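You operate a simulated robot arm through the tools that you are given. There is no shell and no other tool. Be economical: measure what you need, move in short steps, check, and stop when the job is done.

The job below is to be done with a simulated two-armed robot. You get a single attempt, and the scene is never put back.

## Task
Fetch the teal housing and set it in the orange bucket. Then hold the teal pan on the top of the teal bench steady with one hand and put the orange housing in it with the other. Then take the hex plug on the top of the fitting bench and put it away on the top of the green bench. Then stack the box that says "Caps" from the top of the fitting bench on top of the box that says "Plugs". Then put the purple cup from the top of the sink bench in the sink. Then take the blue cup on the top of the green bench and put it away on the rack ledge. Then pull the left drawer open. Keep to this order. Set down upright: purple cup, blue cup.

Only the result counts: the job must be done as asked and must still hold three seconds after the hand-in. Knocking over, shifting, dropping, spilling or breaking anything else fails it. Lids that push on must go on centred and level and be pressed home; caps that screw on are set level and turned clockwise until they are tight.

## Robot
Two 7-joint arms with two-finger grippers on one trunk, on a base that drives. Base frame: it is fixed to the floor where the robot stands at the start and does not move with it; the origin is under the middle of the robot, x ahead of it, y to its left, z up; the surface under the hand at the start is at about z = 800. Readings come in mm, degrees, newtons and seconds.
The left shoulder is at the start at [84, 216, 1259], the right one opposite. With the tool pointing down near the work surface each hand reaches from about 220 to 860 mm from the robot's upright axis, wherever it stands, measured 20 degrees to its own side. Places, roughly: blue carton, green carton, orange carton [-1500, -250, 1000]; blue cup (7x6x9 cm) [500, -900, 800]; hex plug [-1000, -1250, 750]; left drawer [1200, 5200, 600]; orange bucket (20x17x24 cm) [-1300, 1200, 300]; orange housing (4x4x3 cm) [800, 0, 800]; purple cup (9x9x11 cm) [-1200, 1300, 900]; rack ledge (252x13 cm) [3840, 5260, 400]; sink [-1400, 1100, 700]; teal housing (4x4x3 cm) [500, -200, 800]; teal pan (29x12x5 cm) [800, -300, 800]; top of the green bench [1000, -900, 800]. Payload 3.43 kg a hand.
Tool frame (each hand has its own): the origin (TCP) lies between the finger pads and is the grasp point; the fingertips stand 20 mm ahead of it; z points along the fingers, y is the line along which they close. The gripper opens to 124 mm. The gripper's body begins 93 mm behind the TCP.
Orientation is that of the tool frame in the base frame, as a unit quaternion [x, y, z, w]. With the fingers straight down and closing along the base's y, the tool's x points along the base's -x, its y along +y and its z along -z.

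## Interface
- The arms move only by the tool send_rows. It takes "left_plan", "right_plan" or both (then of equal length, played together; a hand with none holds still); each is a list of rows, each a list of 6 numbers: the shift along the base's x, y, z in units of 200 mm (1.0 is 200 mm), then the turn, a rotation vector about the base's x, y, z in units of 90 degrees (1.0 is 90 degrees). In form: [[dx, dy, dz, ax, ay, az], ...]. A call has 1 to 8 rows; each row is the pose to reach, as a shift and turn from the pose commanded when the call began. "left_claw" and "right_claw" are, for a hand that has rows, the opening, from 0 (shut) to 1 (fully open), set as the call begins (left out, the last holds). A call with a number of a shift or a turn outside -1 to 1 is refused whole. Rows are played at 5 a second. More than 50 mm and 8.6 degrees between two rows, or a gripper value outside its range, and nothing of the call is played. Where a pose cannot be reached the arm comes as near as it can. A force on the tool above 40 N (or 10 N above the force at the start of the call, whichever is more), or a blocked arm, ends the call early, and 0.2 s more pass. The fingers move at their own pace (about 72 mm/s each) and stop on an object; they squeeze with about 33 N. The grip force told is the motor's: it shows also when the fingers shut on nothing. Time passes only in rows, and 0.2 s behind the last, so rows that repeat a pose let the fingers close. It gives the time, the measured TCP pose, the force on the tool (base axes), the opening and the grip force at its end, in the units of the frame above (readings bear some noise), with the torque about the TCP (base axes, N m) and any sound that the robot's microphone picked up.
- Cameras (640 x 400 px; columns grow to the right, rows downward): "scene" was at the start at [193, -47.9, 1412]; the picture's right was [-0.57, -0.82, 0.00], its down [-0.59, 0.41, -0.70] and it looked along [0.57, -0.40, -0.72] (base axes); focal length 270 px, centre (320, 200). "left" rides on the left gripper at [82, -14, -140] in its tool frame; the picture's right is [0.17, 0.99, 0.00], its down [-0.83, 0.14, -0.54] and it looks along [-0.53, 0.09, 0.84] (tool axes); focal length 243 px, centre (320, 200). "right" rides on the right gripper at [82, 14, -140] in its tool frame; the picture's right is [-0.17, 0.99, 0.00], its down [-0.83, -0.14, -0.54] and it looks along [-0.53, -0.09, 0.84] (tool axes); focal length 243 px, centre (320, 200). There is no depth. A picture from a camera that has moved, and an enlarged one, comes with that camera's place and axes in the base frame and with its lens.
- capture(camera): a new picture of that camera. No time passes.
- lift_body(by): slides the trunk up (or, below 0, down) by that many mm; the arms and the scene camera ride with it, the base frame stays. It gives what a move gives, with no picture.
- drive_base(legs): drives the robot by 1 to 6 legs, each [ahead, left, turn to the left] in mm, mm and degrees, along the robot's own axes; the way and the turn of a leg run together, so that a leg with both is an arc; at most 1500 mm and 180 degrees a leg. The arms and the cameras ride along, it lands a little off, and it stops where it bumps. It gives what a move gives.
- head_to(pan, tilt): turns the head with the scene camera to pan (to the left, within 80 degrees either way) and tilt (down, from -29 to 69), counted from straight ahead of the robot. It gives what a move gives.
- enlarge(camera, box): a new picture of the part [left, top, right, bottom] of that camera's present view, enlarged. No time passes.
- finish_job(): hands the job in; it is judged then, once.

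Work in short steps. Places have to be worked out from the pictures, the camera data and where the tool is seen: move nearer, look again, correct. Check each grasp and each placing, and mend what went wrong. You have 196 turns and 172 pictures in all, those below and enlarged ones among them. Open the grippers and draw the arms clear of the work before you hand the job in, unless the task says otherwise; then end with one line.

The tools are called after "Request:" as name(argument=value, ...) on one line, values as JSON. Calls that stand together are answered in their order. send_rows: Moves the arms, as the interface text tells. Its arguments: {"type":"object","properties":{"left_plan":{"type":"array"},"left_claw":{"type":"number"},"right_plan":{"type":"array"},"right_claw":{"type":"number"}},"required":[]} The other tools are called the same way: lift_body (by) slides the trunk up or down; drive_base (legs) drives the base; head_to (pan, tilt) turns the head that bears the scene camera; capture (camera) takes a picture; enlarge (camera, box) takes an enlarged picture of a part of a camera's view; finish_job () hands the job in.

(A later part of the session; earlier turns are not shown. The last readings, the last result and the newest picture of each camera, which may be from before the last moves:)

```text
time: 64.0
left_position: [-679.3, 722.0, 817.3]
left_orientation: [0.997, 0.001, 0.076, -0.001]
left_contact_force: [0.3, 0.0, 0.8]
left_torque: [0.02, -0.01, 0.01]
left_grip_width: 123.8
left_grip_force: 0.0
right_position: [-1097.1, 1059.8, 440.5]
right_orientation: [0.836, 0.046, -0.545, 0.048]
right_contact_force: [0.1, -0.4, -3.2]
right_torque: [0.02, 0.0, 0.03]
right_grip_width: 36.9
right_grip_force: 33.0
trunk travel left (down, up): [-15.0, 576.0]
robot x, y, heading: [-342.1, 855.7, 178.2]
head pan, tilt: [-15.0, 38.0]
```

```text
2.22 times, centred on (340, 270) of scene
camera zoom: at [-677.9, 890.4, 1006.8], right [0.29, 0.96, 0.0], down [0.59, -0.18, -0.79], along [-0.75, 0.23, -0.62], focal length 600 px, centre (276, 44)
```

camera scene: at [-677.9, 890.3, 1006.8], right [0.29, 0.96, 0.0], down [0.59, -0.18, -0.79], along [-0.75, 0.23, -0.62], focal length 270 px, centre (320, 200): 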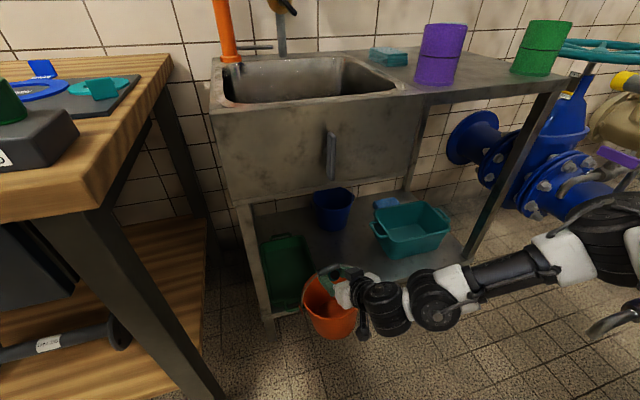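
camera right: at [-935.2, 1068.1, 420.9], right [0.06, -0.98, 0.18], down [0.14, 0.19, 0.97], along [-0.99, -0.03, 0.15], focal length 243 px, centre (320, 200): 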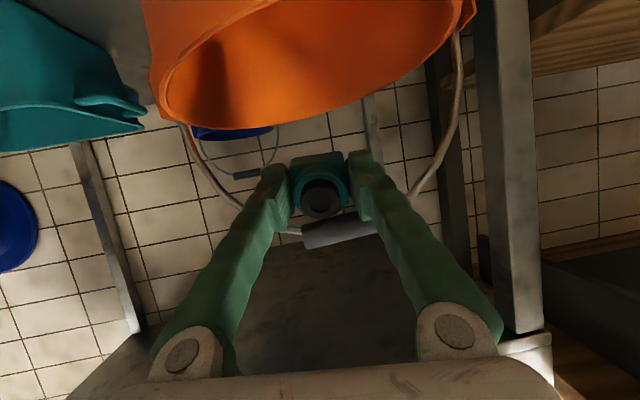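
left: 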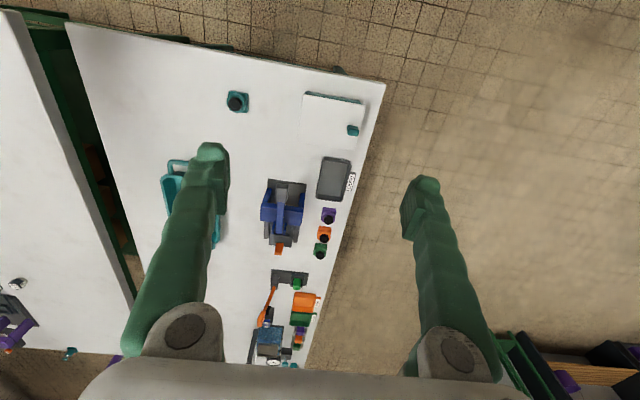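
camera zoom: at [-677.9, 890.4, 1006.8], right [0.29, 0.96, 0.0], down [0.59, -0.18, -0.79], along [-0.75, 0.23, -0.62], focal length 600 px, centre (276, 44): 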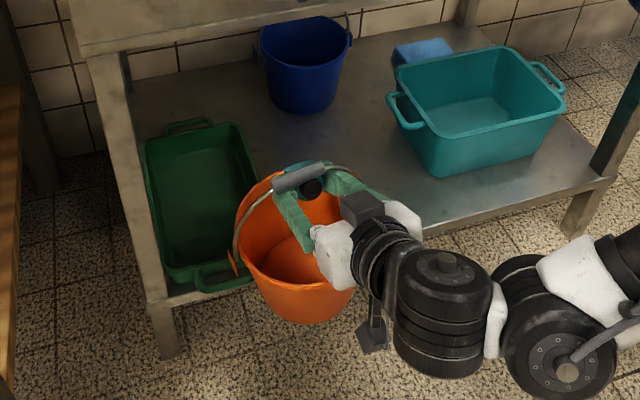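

The bail lies across both fingers; bucket upright and lifted ~45 mm. Raise 15 mm more, then strafe right to y≈1166 and look.

Request:
send_rows(right_plan=[[0, 0, 0.03, 0, 0, 0], [0, 0, 0.06, 0, 0, 0], [0, 0, 0.08, 0, 0, 0]])

Request:
drive_base(legs=[[0, -55, 0], [0, -53, 0]])

Request:
capture(camera="scene")

```text
time: 64.8
left_position: [-678.7, 722.3, 816.9]
left_orientation: [0.997, 0.0, 0.076, 0.0]
left_contact_force: [-0.1, 0.7, 1.1]
left_torque: [0.01, 0.01, 0.0]
left_grip_width: 124.0
left_grip_force: 0.1
right_position: [-1097.2, 1060.7, 456.6]
right_orientation: [0.835, 0.045, -0.546, 0.047]
right_contact_force: [0.2, -0.2, -4.5]
right_torque: [0.0, -0.04, 0.01]
right_grip_width: 36.6
right_grip_force: 33.0
trunk travel left (down, up): [-15.0, 576.0]
robot x, y, heading: [-339.5, 860.7, 178.1]
head pan, tilt: [-15.0, 38.0]
```

```text
time: 67.2
left_position: [-676.1, 829.4, 818.1]
left_orientation: [0.997, 0.002, 0.076, 0.0]
left_contact_force: [-0.4, -0.5, -0.3]
left_torque: [0.0, 0.03, 0.02]
left_grip_width: 124.0
left_grip_force: 0.1
right_position: [-1093.5, 1168.3, 457.1]
right_orientation: [0.835, 0.046, -0.546, 0.048]
right_contact_force: [-1.1, 0.4, -3.8]
right_torque: [0.02, -0.08, 0.05]
right_grip_width: 36.9
right_grip_force: 33.3
trunk travel left (down, up): [-15.0, 576.0]
robot x, y, heading: [-337.2, 967.6, 178.2]
head pan, tilt: [-15.0, 38.0]
```

```text
141 pictures are left
camera scene: at [-674.4, 998.8, 1006.8], right [0.29, 0.96, 0.0], down [0.59, -0.18, -0.79], along [-0.75, 0.23, -0.62], focal length 270 px, centre (320, 200)
```

scene: 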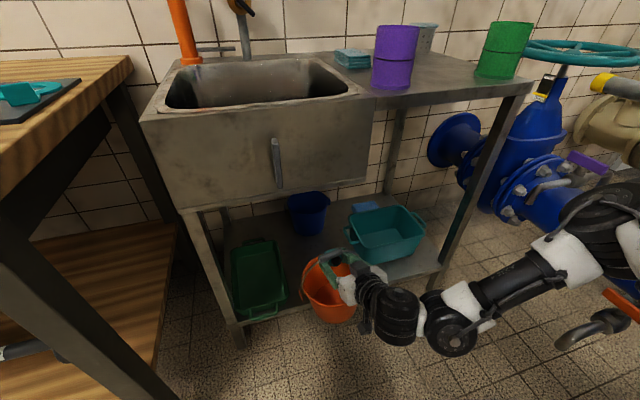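

Drive in with the bucket in two gentle legs.

Request:
drive_base(legs=[[95, 4, 0], [94, 4, 0]])

Request:
capture(camera="scene")

Request:
capture(camera="right")

```text
time: 69.2
left_position: [-863.0, 827.9, 817.5]
left_orientation: [0.997, 0.003, 0.077, -0.001]
left_contact_force: [-0.7, -0.3, -0.2]
left_torque: [-0.01, 0.01, 0.02]
left_grip_width: 124.1
left_grip_force: 0.1
right_position: [-1281.0, 1164.5, 455.3]
right_orientation: [0.835, 0.047, -0.545, 0.048]
right_contact_force: [0.3, -0.4, -4.0]
right_torque: [-0.07, 0.0, -0.04]
right_grip_width: 36.9
right_grip_force: 33.2
trunk travel left (down, up): [-15.0, 576.0]
robot x, y, heading: [-524.4, 967.4, 178.5]
head pan, tilt: [-15.0, 38.0]
```

```text
140 pictures are left
camera scene: at [-862.7, 996.0, 1006.6], right [0.29, 0.96, 0.0], down [0.59, -0.18, -0.79], along [-0.75, 0.23, -0.62], focal length 270 px, centre (320, 200)
```

scene: 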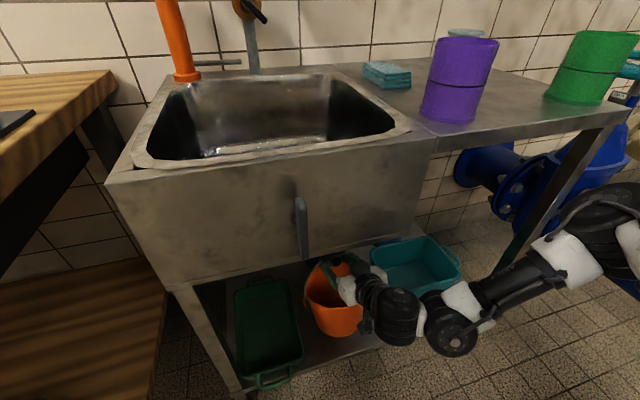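

```text
139 pictures are left
camera right: at [-1119.6, 1173.6, 436.9], right [0.06, -0.98, 0.18], down [0.14, 0.19, 0.97], along [-0.99, -0.04, 0.15], focal length 243 px, centre (320, 200)
```

right: 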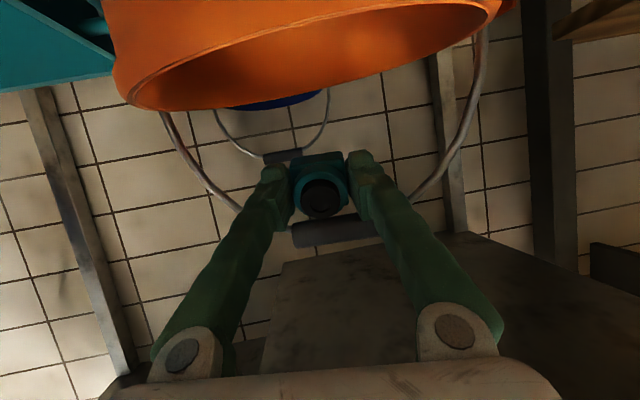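

Back over the shelf. Lower gently 65 mm to set the bucket down.

Request:
send_rows(right_plan=[[0, 0, -0.04, 0, 0, 0], [0, 0, -0.08, 0, 0, 0], [0, 0, -0.12, 0, 0, 0], [0, 0, -0.16, 0, 0, 0], [0, 0, -0.2, 0, 0, 0], [0, 0, -0.24, 0, 0, 0], [0, 0, -0.28, 0, 0, 0], [0, 0, -0.32, 0, 0, 0]])

Request:
capture(camera="right")

```text
time: 71.0
left_position: [-862.2, 826.3, 817.3]
left_orientation: [0.997, 0.002, 0.075, -0.001]
left_contact_force: [0.7, 0.5, -0.1]
left_torque: [0.0, -0.01, 0.01]
left_grip_width: 123.8
left_grip_force: 0.2
right_position: [-1282.1, 1172.9, 398.7]
right_orientation: [0.837, 0.048, -0.543, 0.049]
right_contact_force: [0.3, 0.3, -3.7]
right_torque: [0.04, 0.04, 0.03]
right_grip_width: 37.0
right_grip_force: 33.1
right hand out of reach, approached as far as the arm can: row 7, 8
trunk travel left (down, up): [-15.0, 576.0]
robot x, y, heading: [-523.9, 963.5, 178.2]
head pan, tilt: [-15.0, 38.0]
```

```text
138 pictures are left
camera right: at [-1119.0, 1181.6, 380.4], right [0.06, -0.98, 0.18], down [0.13, 0.19, 0.97], along [-0.99, -0.04, 0.14], focal length 243 px, centre (320, 200)
```

right: 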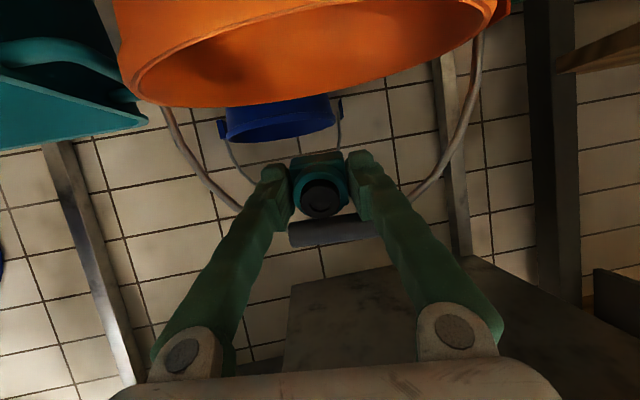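

Still hanging. I use the remaining 15 mm of trunk travel.

Request:
lift_body(by=-15)

Request:
enlarge(camera="scene", box=[200, 220, 420, 385])

```text
time: 71.7
left_position: [-862.7, 826.8, 802.0]
left_orientation: [0.997, 0.003, 0.076, 0.0]
left_contact_force: [-0.1, 0.0, -0.1]
left_torque: [0.0, 0.0, -0.01]
left_grip_width: 124.0
left_grip_force: 0.1
right_position: [-1282.7, 1175.5, 391.0]
right_orientation: [0.836, 0.048, -0.545, 0.049]
right_contact_force: [-0.4, -0.7, -2.8]
right_torque: [-0.03, -0.03, 0.01]
right_grip_width: 36.7
right_grip_force: 33.4
trunk travel left (down, up): [0.0, 591.0]
robot x, y, heading: [-524.2, 966.2, 178.4]
head pan, tilt: [-15.0, 38.0]
```

```text
2.42 times, centred on (310, 302) of scene
camera zoom: at [-862.8, 995.9, 998.7], right [0.29, 0.96, 0.0], down [0.59, -0.18, -0.79], along [-0.75, 0.23, -0.62], focal length 655 px, centre (344, -48)
```

zoom: 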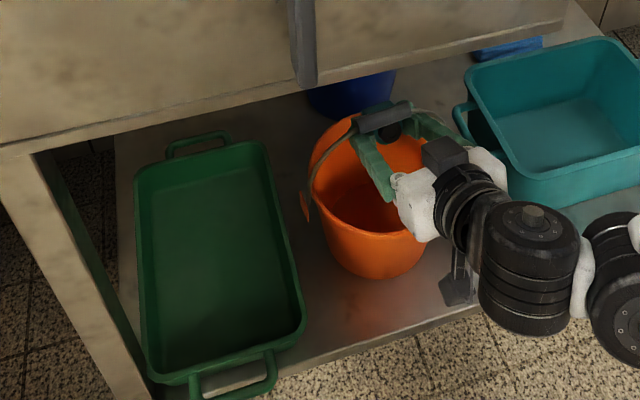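

Nearly touching. I steepen the tool slightly (which allows lower reach) while lowering 20 mm.

Request:
send_rows(right_plan=[[0, 0, -0.02, 0, -0.03, 0], [0, 0, -0.05, 0, -0.06, 0], [0, 0, -0.08, 0, -0.09, 0], [0, 0, -0.11, 0, -0.12, 0], [0, 0, -0.14, 0, -0.14, 0], [0, 0, -0.14, 0, -0.14, 0]])

Request:
capture(camera="right")

Request:
enlarge(camera="scene", box=[200, 220, 420, 385])

```text
time: 73.1
left_position: [-862.4, 827.0, 803.5]
left_orientation: [0.997, 0.002, 0.076, -0.001]
left_contact_force: [-0.1, -0.3, 0.3]
left_torque: [-0.01, 0.02, 0.01]
left_grip_width: 124.1
left_grip_force: 0.0
right_position: [-1282.4, 1174.4, 360.8]
right_orientation: [0.891, 0.042, -0.449, 0.054]
right_contact_force: [-0.2, 1.1, -1.0]
right_torque: [0.02, -0.02, 0.01]
right_grip_width: 36.6
right_grip_force: 33.1
trunk travel left (down, up): [0.0, 591.0]
robot x, y, heading: [-525.5, 966.4, 178.1]
head pan, tilt: [-15.0, 38.0]
```

```text
136 pictures are left
camera right: at [-1120.7, 1183.5, 378.1], right [0.02, -0.98, 0.19], down [-0.08, 0.19, 0.98], along [-1.0, -0.04, -0.08], focal length 243 px, centre (320, 200)
```

right: 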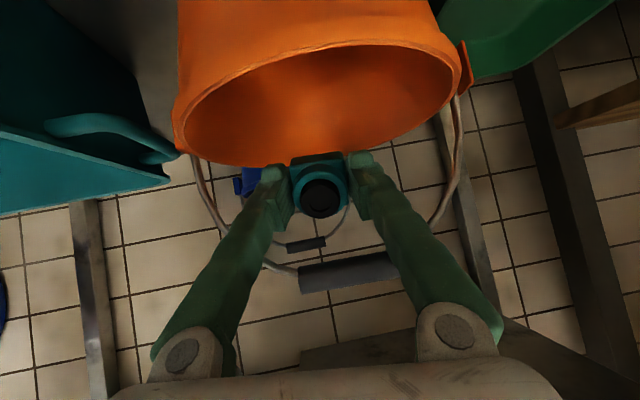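

```text
2.42 times, centred on (310, 302) of scene
camera zoom: at [-862.9, 995.9, 998.7], right [0.29, 0.96, 0.0], down [0.59, -0.18, -0.79], along [-0.75, 0.23, -0.62], focal length 655 px, centre (344, -48)
```

zoom: 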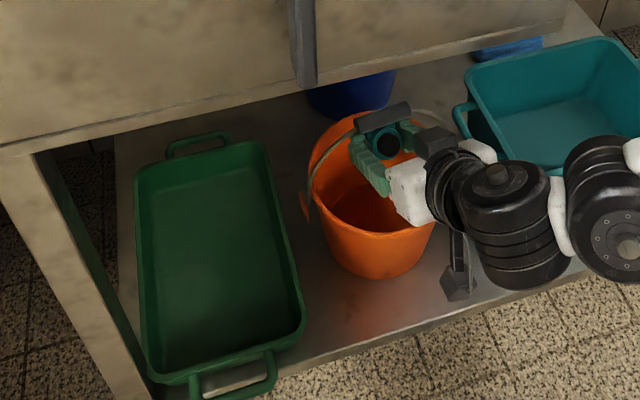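

Bucket stands on the shelf and the bail is free of load. The housing is over the bucket mouth; I lower 15 mm and release.

Request:
send_rows(right_plan=[[0, 0, -0.04, 0, 0, 0], [0, 0, -0.07, 0, 0, 0], [0, 0, -0.07, 0, 0, 0]])

Request:
send_rows(right_plan=[[0, 0, 0, 0, 0, 0], [0, 0, 0, 0, 0, 0], [0, 0, 0, 0, 0, 0]], right_claw=0.5)

Request:
capture(camera="right")

```text
time: 73.9
left_position: [-863.4, 827.0, 803.6]
left_orientation: [0.997, 0.003, 0.076, -0.001]
left_contact_force: [0.6, 0.7, -0.1]
left_torque: [-0.02, -0.01, 0.02]
left_grip_width: 123.9
left_grip_force: 0.1
right_position: [-1282.6, 1174.9, 347.8]
right_orientation: [0.891, 0.043, -0.449, 0.055]
right_contact_force: [0.4, 0.1, -1.2]
right_torque: [0.0, -0.02, 0.0]
right_grip_width: 36.6
right_grip_force: 33.3
trunk travel left (down, up): [0.0, 591.0]
robot x, y, heading: [-525.9, 964.3, 178.3]
head pan, tilt: [-15.0, 38.0]
```

```text
time: 74.7
left_position: [-863.0, 827.2, 802.2]
left_orientation: [0.997, 0.002, 0.076, -0.001]
left_contact_force: [-0.1, 0.9, 0.1]
left_torque: [0.0, 0.0, 0.0]
left_grip_width: 124.0
left_grip_force: 0.1
right_position: [-1284.1, 1173.3, 348.6]
right_orientation: [0.891, 0.043, -0.449, 0.055]
right_contact_force: [-0.5, -0.2, 0.5]
right_torque: [-0.02, 0.03, -0.01]
right_grip_width: 62.0
right_grip_force: 0.0
trunk travel left (down, up): [0.0, 591.0]
robot x, y, heading: [-526.7, 962.8, 178.3]
head pan, tilt: [-15.0, 38.0]
```

```text
134 pictures are left
camera right: at [-1120.9, 1182.9, 365.3], right [0.02, -0.98, 0.19], down [-0.08, 0.19, 0.98], along [-1.0, -0.04, -0.07], focal length 243 px, centre (320, 200)
```

right: 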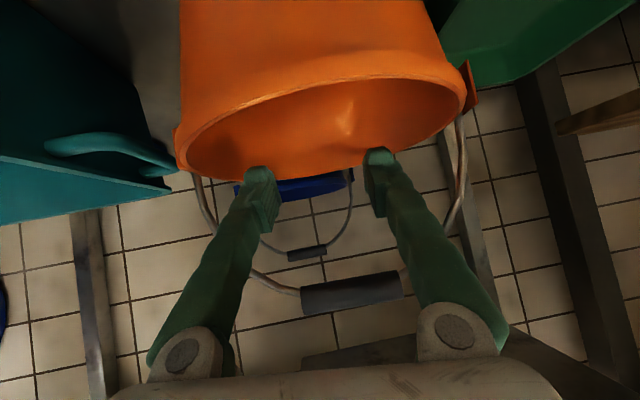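

Released into the bucket. I withdraw along the tool's own axis, so neither rim nor bail is touched.

Request:
send_rows(right_plan=[[0.14, 0.02, 0.1, 0, 0, 0], [0.28, 0.045, 0.2, 0, 0, 0], [0.42, 0.065, 0.3, 0, 0, 0], [0.56, 0.09, 0.4, 0, 0, 0]])

Request:
capture(camera="right")

```text
time: 75.7
left_position: [-862.3, 827.3, 802.9]
left_orientation: [0.997, 0.001, 0.076, -0.001]
left_contact_force: [-0.2, 0.5, 0.0]
left_torque: [-0.05, 0.04, 0.03]
left_grip_width: 124.0
left_grip_force: 0.1
right_position: [-1172.2, 1191.4, 428.9]
right_orientation: [0.891, 0.043, -0.449, 0.054]
right_contact_force: [0.7, -0.2, 0.2]
right_torque: [0.06, 0.03, 0.01]
right_grip_width: 62.3
right_grip_force: 0.1
trunk travel left (down, up): [0.0, 591.0]
robot x, y, heading: [-526.1, 965.1, 178.1]
head pan, tilt: [-15.0, 38.0]
```

```text
133 pictures are left
camera right: at [-1009.6, 1199.9, 446.5], right [0.02, -0.98, 0.19], down [-0.08, 0.19, 0.98], along [-1.0, -0.04, -0.07], focal length 243 px, centre (320, 200)
```

right: 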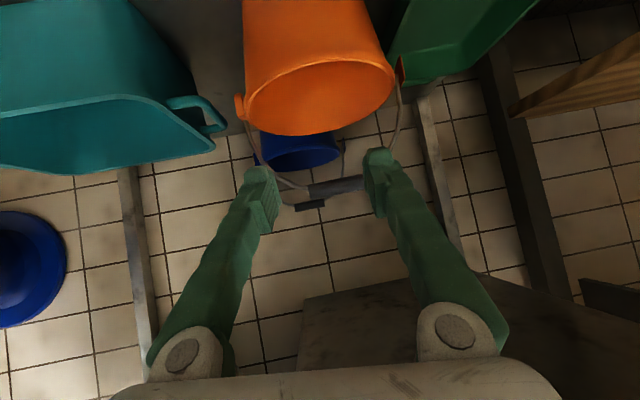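

Clear. I drive back and view from the scene camera to verify.

Request:
drive_base(legs=[[-250, 0, 0]])

Request:
lift_body(by=200)

Request:
capture(camera="scene")

Request:
capture(camera="right")

```text
time: 77.8
left_position: [-610.9, 817.6, 803.4]
left_orientation: [0.997, 0.003, 0.077, -0.001]
left_contact_force: [1.1, 0.2, -0.3]
left_torque: [0.03, 0.0, 0.0]
left_grip_width: 123.7
left_grip_force: 0.1
right_position: [-922.7, 1182.6, 429.9]
right_orientation: [0.891, 0.043, -0.449, 0.055]
right_contact_force: [-0.8, -0.5, 1.3]
right_torque: [-0.02, -0.03, -0.04]
right_grip_width: 61.9
right_grip_force: 0.0
trunk travel left (down, up): [0.0, 591.0]
robot x, y, heading: [-271.2, 962.0, 178.2]
head pan, tilt: [-15.0, 38.0]
```

```text
time: 80.0
left_position: [-612.1, 819.3, 1001.8]
left_orientation: [0.997, 0.003, 0.077, -0.001]
left_contact_force: [-0.8, 0.3, -0.7]
left_torque: [0.02, 0.0, -0.01]
left_grip_width: 124.1
left_grip_force: 0.0
right_position: [-921.9, 1182.1, 628.3]
right_orientation: [0.891, 0.042, -0.448, 0.054]
right_contact_force: [-0.5, -0.4, 0.9]
right_torque: [-0.02, -0.01, 0.0]
right_grip_width: 62.2
right_grip_force: 0.0
trunk travel left (down, up): [-200.0, 391.0]
robot x, y, heading: [-273.7, 956.2, 178.2]
head pan, tilt: [-15.0, 38.0]
```

```text
132 pictures are left
camera scene: at [-548.5, 986.1, 1202.0], right [0.29, 0.96, 0.0], down [0.59, -0.18, -0.79], along [-0.75, 0.23, -0.62], focal length 270 px, centre (320, 200)
```

scene: 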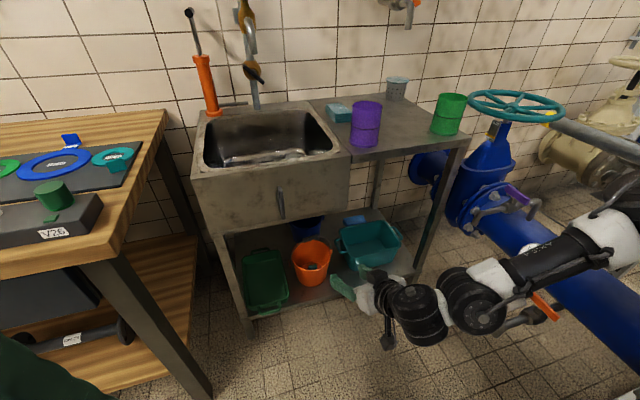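

```text
131 pictures are left
camera right: at [-759.6, 1191.1, 645.7], right [0.03, -0.98, 0.19], down [-0.08, 0.19, 0.98], along [-1.0, -0.04, -0.08], focal length 243 px, centre (320, 200)
```

right: 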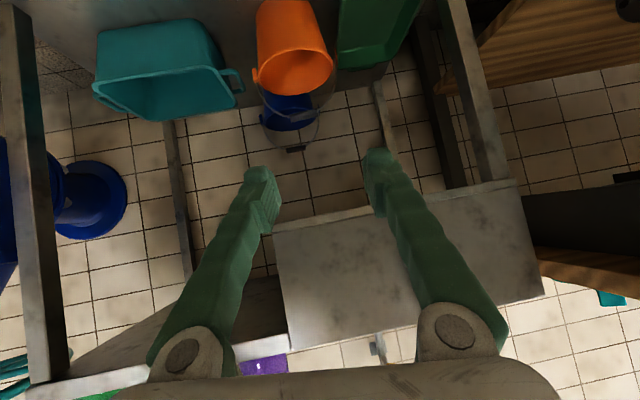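

The housing is in the bucket. Now I raise the trunk to its original height and restore the right tool to straight down.

Request:
lift_body(by=215)

Request:
send_rows(right_plan=[[0.05, 0, 0.12, 0, -0.08, 0], [0.1, 0, 0.25, 0, -0.16, 0], [0.15, 0, 0.37, 0, -0.24, 0], [0.2, 0, 0.5, 0, -0.32, 0], [0.25, 0.0, 0.62, 0, -0.4, 0], [0.35, 0.0, 0.75, 0, -0.48, 0], [0.45, 0, 0.85, 0, -0.56, 0], [0.5, 0, 0.9, 0, -0.59, 0]])

```text
time: 82.3
left_position: [-611.4, 819.4, 1218.0]
left_orientation: [0.997, 0.004, 0.076, -0.001]
left_contact_force: [-0.4, 0.5, 0.2]
left_torque: [-0.04, 0.01, 0.02]
left_grip_width: 124.1
left_grip_force: 0.1
right_position: [-922.3, 1181.3, 843.2]
right_orientation: [0.891, 0.042, -0.448, 0.054]
right_contact_force: [0.1, 0.5, -0.2]
right_torque: [0.0, 0.0, 0.0]
right_grip_width: 61.9
right_grip_force: 0.1
trunk travel left (down, up): [-415.0, 176.0]
robot x, y, heading: [-273.2, 960.4, 178.5]
head pan, tilt: [-15.0, 38.0]
```

```text
time: 84.1
left_position: [-611.6, 819.8, 1218.1]
left_orientation: [0.997, 0.001, 0.075, -0.001]
left_contact_force: [0.0, -0.2, 0.2]
left_torque: [-0.01, -0.04, -0.03]
left_grip_width: 123.8
left_grip_force: 0.1
right_position: [-820.3, 1183.1, 1024.6]
right_orientation: [0.998, 0.015, -0.002, 0.069]
right_contact_force: [-0.6, -1.1, 0.0]
right_torque: [-0.01, -0.04, -0.01]
right_grip_width: 62.2
right_grip_force: 0.0
trunk travel left (down, up): [-415.0, 176.0]
robot x, y, heading: [-270.6, 956.4, 178.6]
head pan, tilt: [-15.0, 38.0]
```

Drive back toward the teal bench: strafe, turn to heading 0, and take position near (40,-180).

Request:
drive_base(legs=[[-200, 600, 0], [0, 0, -178.5], [110, -535, 0]])

Request:
head_to(pan=0, tilt=45)

Request:
capture(camera="scene")

```text
time: 109.7
left_position: [355.0, -28.9, 1219.1]
left_orientation: [-0.003, 0.997, -0.001, -0.075]
left_contact_force: [-0.6, -1.1, 0.1]
left_torque: [0.02, -0.01, 0.02]
left_grip_width: 124.0
left_grip_force: 0.1
right_position: [564.4, -390.2, 1024.7]
right_orientation: [-0.015, 0.998, 0.068, 0.004]
right_contact_force: [-0.1, 0.8, 0.1]
right_torque: [0.01, 0.0, 0.0]
right_grip_width: 62.3
right_grip_force: 0.1
trunk travel left (down, up): [-415.0, 176.0]
robot x, y, heading: [17.9, -166.6, -1.7]
head pan, tilt: [-15.0, 38.0]
```

```text
time: 110.4
left_position: [354.9, -28.2, 1217.7]
left_orientation: [-0.003, 0.997, -0.001, -0.076]
left_contact_force: [-0.7, -0.1, -0.6]
left_torque: [0.03, 0.0, -0.03]
left_grip_width: 124.0
left_grip_force: 0.0
right_position: [565.0, -392.3, 1024.7]
right_orientation: [-0.013, 0.998, 0.069, 0.003]
right_contact_force: [-0.4, 0.8, 0.2]
right_torque: [0.0, 0.0, -0.02]
right_grip_width: 62.2
right_grip_force: 0.1
trunk travel left (down, up): [-415.0, 176.0]
robot x, y, heading: [16.8, -164.7, -2.0]
head pan, tilt: [0.0, 45.0]
```

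```text
130 pictures are left
camera scene: at [225.7, -173.8, 1413.3], right [-0.03, -1.0, 0.0], down [-0.71, 0.02, -0.71], along [0.71, -0.02, -0.71], focal length 270 px, centre (320, 200)
```

scene: 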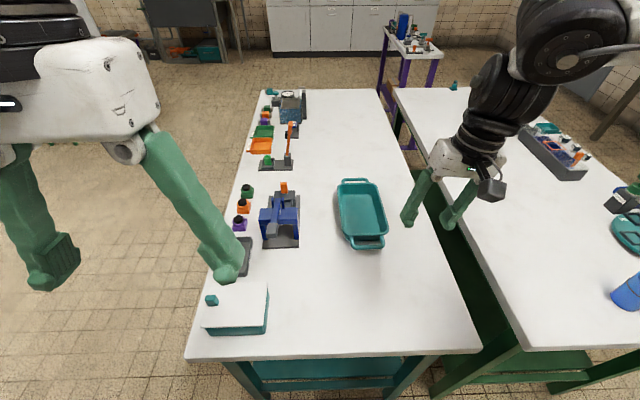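

Request:
enlarge(camera="scene", box=[210, 160, 410, 285])

```text
3.20 times, centred on (310, 222) of scene
camera zoom: at [225.7, -173.8, 1413.3], right [-0.03, -1.0, 0.0], down [-0.71, 0.02, -0.71], along [0.71, -0.02, -0.71], focal length 864 px, centre (352, 128)
```

zoom: 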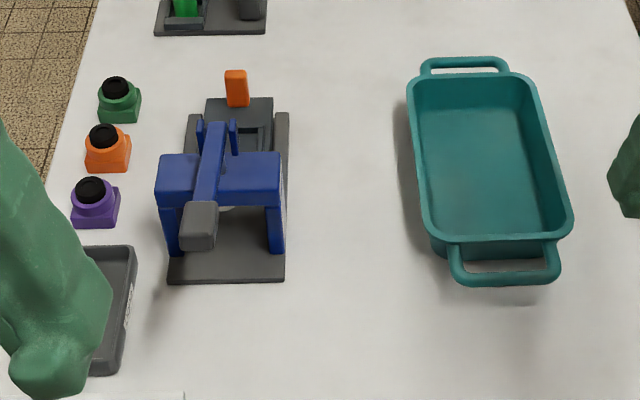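

Orange housing at ≈[801,45], neighbours 70 mm away in x. I drive 50 mm closer and bring the left hand toward it.

Request:
drive_base(legs=[[50, 0, 2]])

Request:
send_rows(left_plan=[[0.15, 0.05, -0.12, 0, -0.03, 0], [0.3, 0.1, -0.24, 0, -0.06, 0], [0.45, 0.15, -0.36, 0, -0.09, 0], [0.6, 0.2, -0.48, 0, -0.09, 0], [0.75, 0.25, -0.6, 0, -0.09, 0], [0.9, 0.3, -0.72, 0, -0.09, 0], [1.0, 0.35, -0.84, 0, -0.09, 0]], left_claw=0.5)

```text
time: 111.4
left_position: [397.2, -16.8, 1218.3]
left_orientation: [-0.02, 0.997, -0.003, -0.075]
left_contact_force: [0.7, -1.2, 0.2]
left_torque: [0.0, -0.02, 0.02]
left_grip_width: 123.8
left_grip_force: 0.1
right_position: [619.2, -372.4, 1026.5]
right_orientation: [-0.031, 0.997, 0.069, 0.005]
right_contact_force: [0.5, -0.4, -0.9]
right_torque: [0.0, -0.01, 0.0]
right_grip_width: 61.9
right_grip_force: 0.2
trunk travel left (down, up): [-415.0, 176.0]
robot x, y, heading: [63.1, -169.4, 0.4]
head pan, tilt: [0.0, 45.0]
```

```text
time: 113.0
left_position: [577.9, 14.9, 1026.4]
left_orientation: [-0.024, 1.0, -0.001, -0.003]
left_contact_force: [0.3, 0.5, 0.0]
left_torque: [0.01, -0.03, 0.01]
left_grip_width: 61.9
left_grip_force: 0.0
left hand out of reach, approached as far as the arm can: row 4, 5, 6, 7
right_position: [621.8, -374.7, 1025.4]
right_orientation: [-0.031, 0.997, 0.069, 0.002]
right_contact_force: [-0.3, 1.2, -0.2]
right_torque: [0.04, -0.01, 0.01]
right_grip_width: 61.7
right_grip_force: 0.0
trunk travel left (down, up): [-415.0, 176.0]
robot x, y, heading: [65.3, -166.6, 0.4]
head pan, tilt: [0.0, 45.0]
```

Request:
send_rows(left_plan=[[0.2, 0.03, -0.05, 0, 0, 0], [0.4, 0.06, -0.1, 0, 0, 0], [0.6, 0.1, -0.15, 0, 0, 0], [0.8, 0.13, -0.2, 0, 0, 0], [1.0, 0.15, -0.3, 0, 0, 0], [1.0, 0.15, -0.4, 0, 0, 0]])

Request:
capture(camera="left")

```text
time: 114.4
left_position: [646.3, -45.5, 987.3]
left_orientation: [-0.022, 1.0, -0.004, -0.004]
left_contact_force: [-0.6, 0.0, 0.2]
left_torque: [0.0, -0.01, 0.03]
left_grip_width: 62.1
left_grip_force: 0.2
left hand out of reach, approached as far as the arm can: row 1, 2, 3, 4, 5, 6
right_position: [621.6, -371.9, 1025.3]
right_orientation: [-0.031, 0.997, 0.067, 0.002]
right_contact_force: [0.7, -0.2, 0.5]
right_torque: [-0.03, 0.0, -0.02]
right_grip_width: 62.1
right_grip_force: 0.1
trunk travel left (down, up): [-415.0, 176.0]
robot x, y, heading: [66.0, -165.4, 0.3]
head pan, tilt: [0.0, 45.0]
```

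```text
128 pictures are left
camera left: at [565.1, -61.6, 1127.7], right [-0.21, 0.98, -0.01], down [0.83, 0.18, 0.53], along [0.52, 0.11, -0.85], focal length 243 px, centre (320, 200)
```

left: 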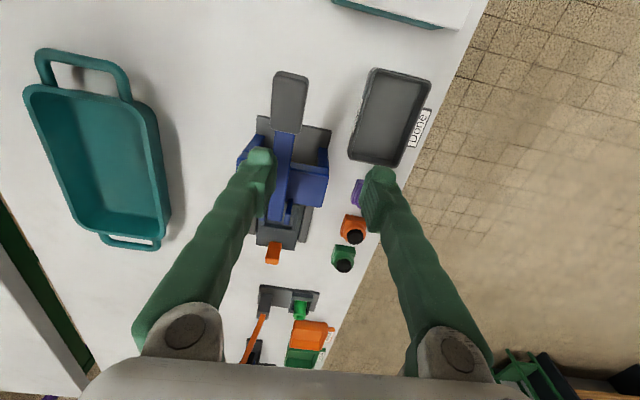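

The left arm seems limited by its wrist yaw; I test turning the tool +50° while moving outward.

Request:
send_rows(left_plan=[[0.0, 0.1, 0, 0, 0, 0.08], [0.0, 0.2, 0, 0, 0, 0.16], [0.0, 0.3, 0, 0, 0, 0.24], [0.0, 0.4, 0, 0, 0, 0.32], [0, 0.5, 0, 0, 0, 0.4], [0.0, 0.5, 0, 0, 0, 0.48], [0, 0.5, 0, 0, 0, 0.56], [0, 0.5, 0, 0, 0, 0.56]])

```text
time: 116.2
left_position: [651.0, 53.8, 987.6]
left_orientation: [-0.444, 0.896, -0.005, -0.003]
left_contact_force: [-0.2, -0.2, 0.3]
left_torque: [-0.02, 0.02, 0.04]
left_grip_width: 61.9
left_grip_force: 0.0
right_position: [621.9, -372.6, 1024.7]
right_orientation: [-0.032, 0.997, 0.068, 0.002]
right_contact_force: [0.4, 0.7, 0.7]
right_torque: [-0.01, 0.01, 0.01]
right_grip_width: 62.1
right_grip_force: 0.1
trunk travel left (down, up): [-415.0, 176.0]
robot x, y, heading: [68.8, -165.6, 0.2]
head pan, tilt: [0.0, 45.0]
```

Confirmed: yaw was the limit. I continue to yaw ≈ 90° (closing along x) over the housing.

Request:
send_rows(left_plan=[[0.15, 0, 0, 0, 0, 0.08], [0.3, 0, 0, 0, 0, 0.16], [0.45, -0.02, -0.1, 0, 0, 0.24], [0.6, -0.03, -0.2, 0, 0, 0.32], [0.75, -0.04, -0.3, 0, 0, 0.42], [0.75, -0.04, -0.4, 0, 0, 0.42]])

Request:
capture(camera="left")

```text
refused: row 5 steps farther than a row can; nothing moved
```

```text
127 pictures are left
camera left: at [611.2, -16.8, 1127.4], right [-0.89, 0.46, -0.01], down [0.39, 0.75, 0.53], along [0.25, 0.47, -0.85], focal length 243 px, centre (320, 200)
```

left: 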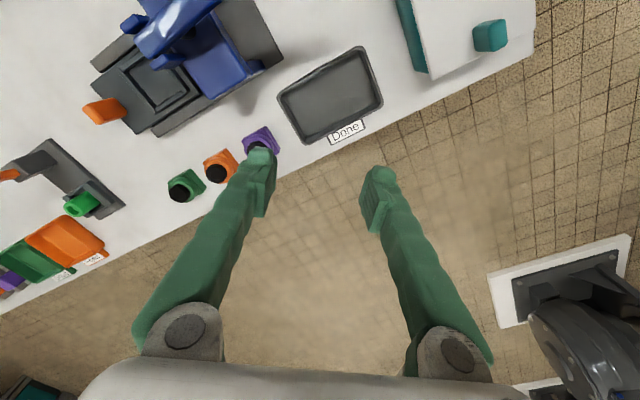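

Request:
send_rows(left_plan=[[0.13, 0, 0, 0, 0, 0.08], [0.26, 0, 0, 0, 0, 0.16], [0.39, -0.02, -0.06, 0, 0, 0.24], [0.52, -0.03, -0.14, 0, 0, 0.32], [0.64, -0.04, -0.24, 0, 0, 0.4], [0.75, -0.04, -0.34, 0, 0, 0.42], [0.75, -0.04, -0.34, 0, 0, 0.42]])

Request:
capture(camera="left")

```text
time: 117.8
left_position: [804.1, 46.2, 920.9]
left_orientation: [0.71, -0.704, 0.007, 0.001]
left_contact_force: [0.0, 0.9, -0.5]
left_torque: [0.01, -0.01, -0.02]
left_grip_width: 61.9
left_grip_force: 0.1
right_position: [620.4, -371.7, 1025.4]
right_orientation: [-0.031, 0.997, 0.068, 0.003]
right_contact_force: [0.0, 0.4, -0.3]
right_torque: [-0.01, 0.01, -0.02]
right_grip_width: 62.2
right_grip_force: 0.1
trunk travel left (down, up): [-415.0, 176.0]
robot x, y, heading: [67.0, -165.7, 0.5]
head pan, tilt: [0.0, 45.0]
```

```text
126 pictures are left
camera left: at [815.5, -34.0, 1061.3], right [-0.98, -0.17, -0.01], down [-0.15, 0.84, 0.53], along [-0.09, 0.52, -0.85], focal length 243 px, centre (320, 200)
```

left: 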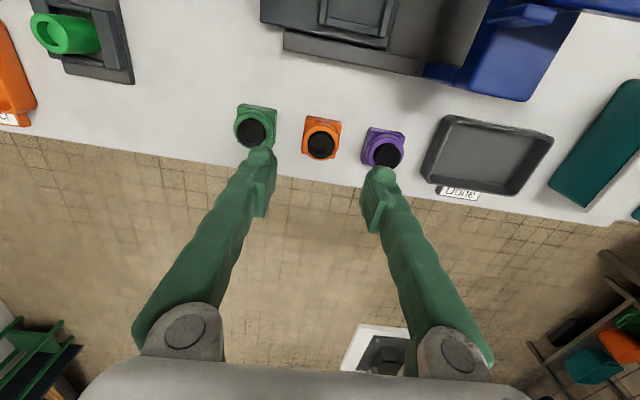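

Request:
enlarge(camera="left", box=[224, 90, 416, 210])

```text
3.33 times, centred on (320, 150) of left
camera zoom: at [815.5, -34.0, 1061.3], right [-0.98, -0.17, -0.01], down [-0.15, 0.84, 0.53], along [-0.09, 0.52, -0.85], focal length 809 px, centre (320, 367)
```

zoom: 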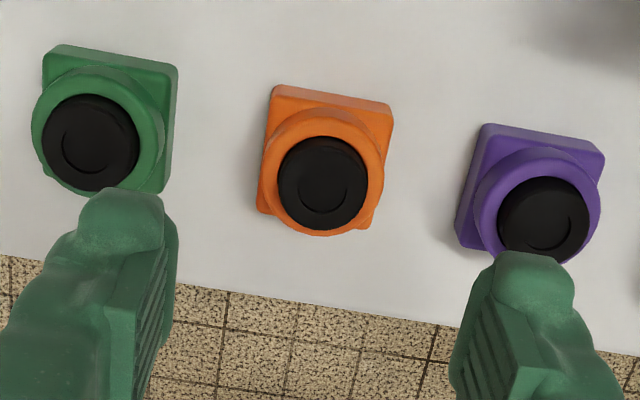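

Housing at [802,43.3], yaw ≈ +2.4°. I narrow the opening to 54 mm, descend and grasp.

Request:
send_rows(left_plan=[[-0.01, -0.015, -0.15, 0, 0, 0.02], [-0.01, -0.015, -0.3, 0, 0, 0.02], [-0.01, -0.015, -0.42, 0, 0, 0.02], [-0.01, -0.015, -0.48, 0, 0, 0.02], [-0.01, -0.015, -0.48, 0, 0, 0.02]], left_claw=0.435)

Request:
capture(camera="left")

```text
time: 119.0
left_position: [802.4, 44.5, 824.0]
left_orientation: [0.721, -0.693, 0.006, 0.002]
left_contact_force: [-0.2, 0.5, 0.1]
left_torque: [-0.03, 0.03, -0.01]
left_grip_width: 54.2
left_grip_force: 0.0
right_position: [620.5, -371.0, 1025.6]
right_orientation: [-0.032, 0.997, 0.068, 0.002]
right_contact_force: [0.3, 0.8, 0.3]
right_torque: [0.0, 0.02, 0.0]
right_grip_width: 62.0
right_grip_force: 0.1
trunk travel left (down, up): [-415.0, 176.0]
robot x, y, heading: [69.6, -169.0, 0.6]
head pan, tilt: [0.0, 45.0]
```

```text
124 pictures are left
camera left: at [817.0, -34.2, 965.0], right [-0.98, -0.21, -0.01], down [-0.18, 0.83, 0.53], along [-0.1, 0.52, -0.85], focal length 243 px, centre (320, 200)
```

left: 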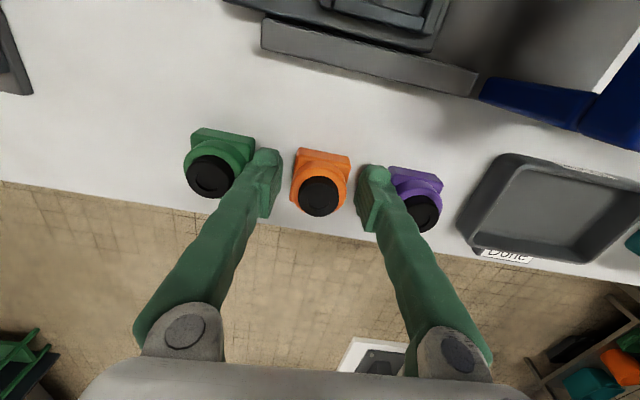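

Well straddled. Close, then lift.

Request:
send_rows(left_plan=[[0, 0, 0, 0, 0, 0], [0, 0, 0, 0, 0, 0], [0, 0, 0, 0, 0, 0]], left_claw=0.0)

Request:
send_rows(left_plan=[[0, 0, 0.2, 0, 0, 0], [0, 0, 0.4, 0, 0, 0], [0, 0, 0.6, 0, 0, 0], [0, 0, 0.8, 0, 0, 0], [0, 0, 0.9, 0, 0, 0]])

Request:
capture(camera="scene")

```text
time: 119.8
left_position: [802.7, 44.7, 824.3]
left_orientation: [0.721, -0.693, 0.006, 0.0]
left_contact_force: [-0.1, 0.2, 0.4]
left_torque: [0.01, -0.02, 0.02]
left_grip_width: 36.8
left_grip_force: 33.2
right_position: [620.9, -371.2, 1025.0]
right_orientation: [-0.032, 0.997, 0.068, 0.002]
right_contact_force: [-0.1, 0.8, -0.3]
right_torque: [0.01, -0.01, -0.01]
right_grip_width: 61.8
right_grip_force: 0.0
trunk travel left (down, up): [-415.0, 176.0]
robot x, y, heading: [67.1, -167.4, 0.5]
head pan, tilt: [0.0, 45.0]
```

```text
time: 121.0
left_position: [800.7, 43.7, 1004.6]
left_orientation: [0.721, -0.692, 0.006, 0.001]
left_contact_force: [-0.3, -0.3, -1.3]
left_torque: [0.02, -0.01, 0.0]
left_grip_width: 36.8
left_grip_force: 32.9
right_position: [620.5, -371.1, 1025.8]
right_orientation: [-0.031, 0.997, 0.068, 0.002]
right_contact_force: [-0.2, 0.6, -0.4]
right_torque: [0.0, 0.01, 0.04]
right_grip_width: 61.8
right_grip_force: 0.1
trunk travel left (down, up): [-415.0, 176.0]
robot x, y, heading: [66.1, -168.7, 0.2]
head pan, tilt: [0.0, 45.0]
```

```text
123 pictures are left
camera scene: at [275.3, -167.1, 1413.2], right [0.01, -1.0, 0.0], down [-0.71, 0.0, -0.71], along [0.71, 0.0, -0.71], focal length 270 px, centre (320, 200)
```

scene: 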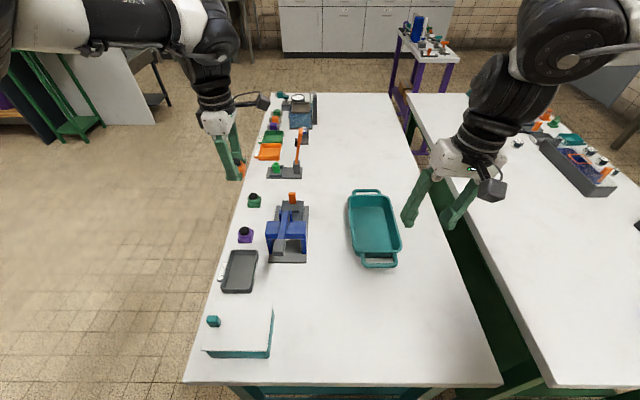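

Orange housing in hand. The pan spans x≈650–880, y≈-251…-373. I'll strafe right 80 mm and bring the right hand, tilted, above the pan's right wall.

Request:
drive_base(legs=[[0, -80, 0]])

Request:
send_rows(right_plan=[[0.1, 0.05, -0.1, 0.06, 0, 0], [0.2, 0.1, -0.2, 0.12, 0, 0], [0.3, 0.15, -0.3, 0.19, 0, 0], [0.4, 0.2, -0.4, 0.19, 0, 0.0], [0.5, 0.25, -0.5, 0.19, 0, 0], [0.5, 0.25, -0.5, 0.19, 0, 0]])

Request:
capture(camera="right")

```text
time: 122.7
left_position: [799.9, -33.8, 1004.2]
left_orientation: [0.722, -0.692, 0.006, 0.0]
left_contact_force: [-0.8, -0.5, -0.5]
left_torque: [0.01, 0.01, -0.02]
left_grip_width: 36.6
left_grip_force: 33.0
right_position: [622.5, -450.2, 1025.8]
right_orientation: [-0.031, 0.997, 0.068, 0.002]
right_contact_force: [0.9, 0.4, 0.0]
right_torque: [-0.01, 0.02, 0.02]
right_grip_width: 62.0
right_grip_force: 0.2
trunk travel left (down, up): [-415.0, 176.0]
robot x, y, heading: [67.9, -245.9, 0.4]
head pan, tilt: [0.0, 45.0]
```

```text
time: 124.1
left_position: [798.8, -33.2, 1005.5]
left_orientation: [0.721, -0.693, 0.007, 0.001]
left_contact_force: [0.2, 0.8, -1.1]
left_torque: [-0.03, -0.01, 0.02]
left_grip_width: 36.6
left_grip_force: 32.7
right_position: [712.5, -406.8, 931.7]
right_orientation: [-0.031, 0.976, 0.216, 0.009]
right_contact_force: [1.6, 0.0, 1.0]
right_torque: [-0.01, -0.03, -0.02]
right_grip_width: 62.0
right_grip_force: 0.0
right hand out of reach, approached as far as the arm can: row 5, 6
trunk travel left (down, up): [-415.0, 176.0]
robot x, y, heading: [66.2, -241.1, 0.4]
head pan, tilt: [0.0, 45.0]
```

```text
122 pictures are left
camera right: at [631.3, -457.1, 1062.8], right [0.1, 0.9, 0.42], down [0.84, -0.31, 0.45], along [0.54, 0.3, -0.79], focal length 243 px, centre (320, 200)
```

right: 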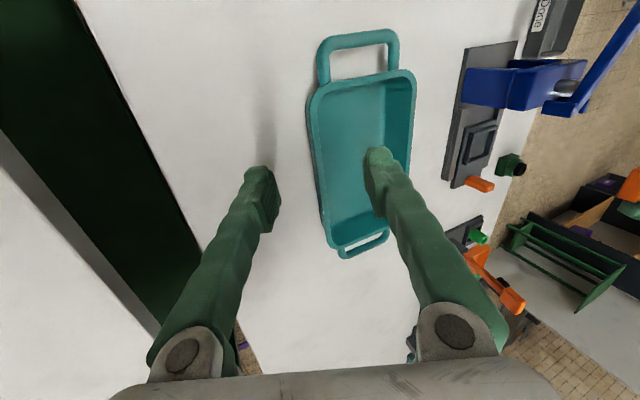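

Right hand at its inward limit; I shift the base 45 mm left, then lower onto the wall.

Request:
drive_base(legs=[[0, 45, 0]])

Request:
send_rows(right_plan=[[0, -0.05, -0.1, 0, 0, 0], [0, -0.06, -0.2, 0, 0, 0], [0, -0.06, -0.2, 0, 0, 0]])

Request:
capture(camera="right")

```text
time: 125.4
left_position: [800.3, 12.0, 1005.6]
left_orientation: [0.722, -0.692, 0.006, 0.002]
left_contact_force: [0.5, -0.1, -1.9]
left_torque: [0.0, -0.02, 0.0]
left_grip_width: 36.9
left_grip_force: 33.0
right_position: [714.5, -363.0, 932.9]
right_orientation: [-0.031, 0.976, 0.216, 0.008]
right_contact_force: [-0.5, 0.7, -1.1]
right_torque: [0.02, 0.0, 0.02]
right_grip_width: 62.0
right_grip_force: 0.0
trunk travel left (down, up): [-415.0, 176.0]
robot x, y, heading: [66.8, -197.8, 0.3]
head pan, tilt: [0.0, 45.0]
```

```text
time: 126.2
left_position: [802.1, 10.8, 1006.4]
left_orientation: [0.721, -0.693, 0.006, 0.001]
left_contact_force: [-0.1, -0.6, -1.8]
left_torque: [0.0, 0.05, -0.03]
left_grip_width: 36.9
left_grip_force: 32.9
right_position: [715.1, -373.7, 892.7]
right_orientation: [-0.031, 0.976, 0.216, 0.008]
right_contact_force: [0.5, 0.4, 0.3]
right_torque: [0.01, -0.01, 0.0]
right_grip_width: 62.0
right_grip_force: 0.0
trunk travel left (down, up): [-415.0, 176.0]
robot x, y, heading: [65.3, -200.8, 0.6]
head pan, tilt: [0.0, 45.0]
```

```text
121 pictures are left
camera right: at [632.0, -423.9, 1022.4], right [0.1, 0.9, 0.42], down [0.84, -0.31, 0.45], along [0.54, 0.3, -0.79], focal length 243 px, centre (320, 200)
```

right: 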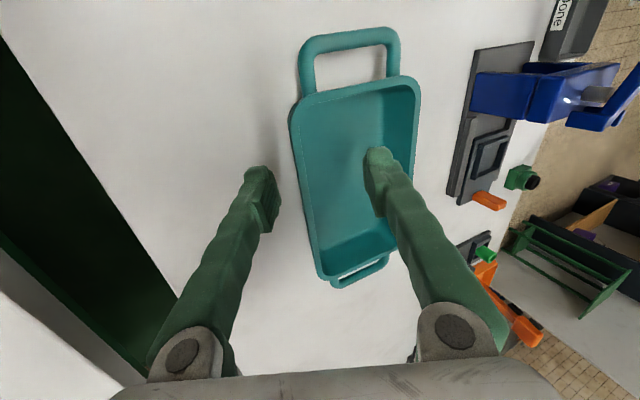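

Wall at y≈-372. Lower to z≈842 and close on the wall.

Request:
send_rows(right_plan=[[0, 0.005, -0.1, 0, 0, 0], [0, 0.01, -0.2, 0, 0, 0], [0, 0.01, -0.25, 0, 0, 0], [0, 0.01, -0.25, 0, 0, 0]])

Request:
capture(camera="right")

```text
time: 127.2
left_position: [801.8, 12.0, 1005.3]
left_orientation: [0.721, -0.693, 0.006, 0.001]
left_contact_force: [0.3, 0.2, -1.9]
left_torque: [0.0, 0.01, 0.0]
left_grip_width: 37.2
left_grip_force: 33.2
right_position: [713.4, -377.1, 844.9]
right_orientation: [-0.03, 0.976, 0.217, 0.01]
right_contact_force: [0.7, -0.1, 0.0]
right_torque: [0.01, 0.04, 0.0]
right_grip_width: 61.9
right_grip_force: 0.1
right hand out of reach, approached as far as the arm can: row 3, 4
trunk travel left (down, up): [-415.0, 176.0]
robot x, y, heading: [67.8, -196.9, 0.4]
head pan, tilt: [0.0, 45.0]
```

```text
120 pictures are left
camera right: at [629.2, -426.6, 974.1], right [0.1, 0.9, 0.42], down [0.84, -0.31, 0.46], along [0.54, 0.31, -0.78], focal length 243 px, centre (320, 200)
```

right: 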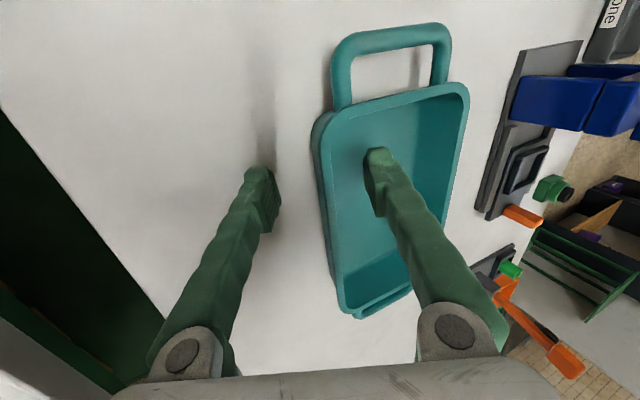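

Wall lies mid-way between the fingers; I close.

Request:
send_rows(right_plan=[[0, 0, 0, 0, 0, 0], [0, 0, 0, 0, 0, 0], [0, 0, 0, 0, 0, 0], [0, 0, 0, 0, 0, 0]], right_claw=0.0)

Request:
capture(camera="right")

Request:
capture(camera="scene")

```text
time: 128.2
left_position: [800.4, 11.6, 1006.0]
left_orientation: [0.721, -0.693, 0.006, 0.001]
left_contact_force: [-0.2, 0.6, -1.5]
left_torque: [0.04, -0.01, -0.02]
left_grip_width: 36.7
left_grip_force: 32.6
right_position: [711.1, -376.9, 844.6]
right_orientation: [-0.031, 0.976, 0.217, 0.01]
right_contact_force: [0.3, 0.0, 1.5]
right_torque: [-0.14, 0.25, -0.04]
right_grip_width: 6.3
right_grip_force: 32.2
trunk travel left (down, up): [-415.0, 176.0]
robot x, y, heading: [63.7, -200.5, 0.3]
head pan, tilt: [0.0, 45.0]
```

```text
119 pictures are left
camera right: at [629.0, -426.7, 974.4], right [0.1, 0.9, 0.42], down [0.84, -0.31, 0.46], along [0.54, 0.31, -0.78], focal length 243 px, centre (320, 200)
```

right: 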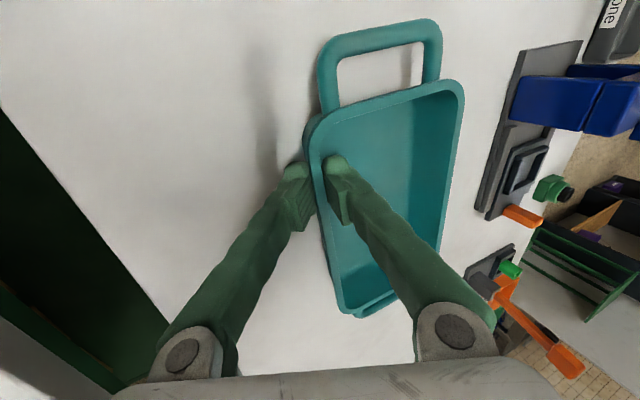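

```text
118 pictures are left
camera scene: at [275.8, -199.7, 1413.2], right [0.01, -1.0, 0.0], down [-0.71, 0.0, -0.71], along [0.71, 0.0, -0.71], focal length 270 px, centre (320, 200)
```

scene: 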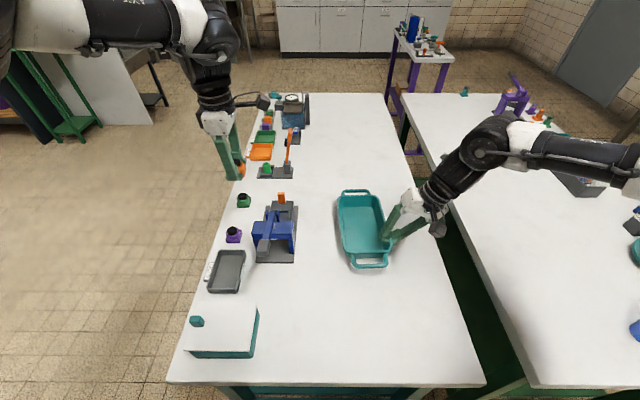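

The wall is gripped (6 mm). Now I bring the left hand with the housing across at z≈1006 toward the pan.

Request:
send_rows(left_plan=[[0, -0.2, 0, 0, 0, 0], [0, -0.4, 0, 0, 0, 0], [0, -0.6, 0, 0, 0, 0], [-0.05, -0.8, 0, 0, 0, 0], [-0.08, -1.0, 0, 0, 0, 0], [-0.08, -1.0, 0, 0, 0, 0]])

Request:
capture(camera="left")

```text
time: 129.5
left_position: [823.1, -93.5, 1014.8]
left_orientation: [0.774, -0.633, 0.024, 0.019]
left_contact_force: [0.2, 0.1, -1.7]
left_torque: [0.0, 0.04, -0.01]
left_grip_width: 36.7
left_grip_force: 33.5
right_position: [712.1, -376.6, 845.0]
right_orientation: [-0.03, 0.976, 0.217, 0.009]
right_contact_force: [0.1, 0.0, -0.9]
right_torque: [-0.19, 0.26, -0.01]
right_grip_width: 6.1
right_grip_force: 32.8
trunk travel left (down, up): [-415.0, 176.0]
robot x, y, heading: [69.7, -197.6, 0.5]
head pan, tilt: [0.0, 45.0]
stopped in row 6 (left hand): the arm was blocked; the commanded pose is now the measured one
```

```text
117 pictures are left
camera left: at [849.6, -162.5, 1159.0], right [-0.93, -0.36, 0.01], down [-0.31, 0.82, 0.49], along [-0.18, 0.45, -0.87], focal length 243 px, centre (320, 200)
```

left: 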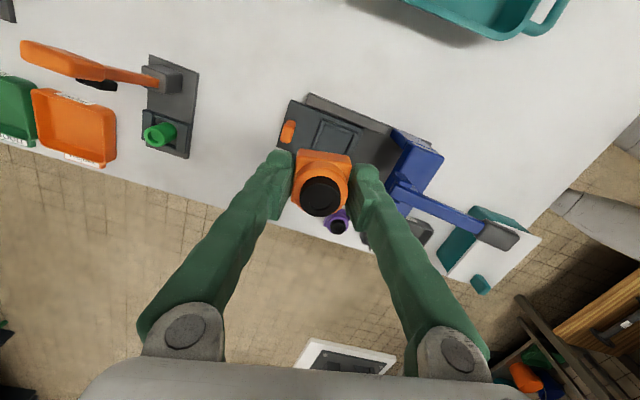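

Request:
capture(camera="scene")

```text
116 pictures are left
camera scene: at [275.9, -199.3, 1413.2], right [0.01, -1.0, 0.0], down [-0.71, -0.01, -0.71], along [0.71, 0.0, -0.71], focal length 270 px, centre (320, 200)
```

scene: 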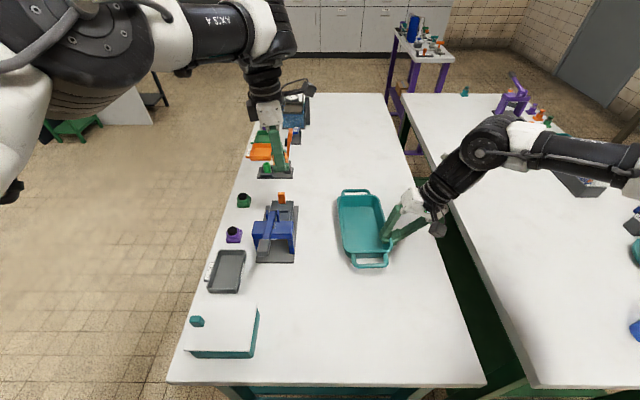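

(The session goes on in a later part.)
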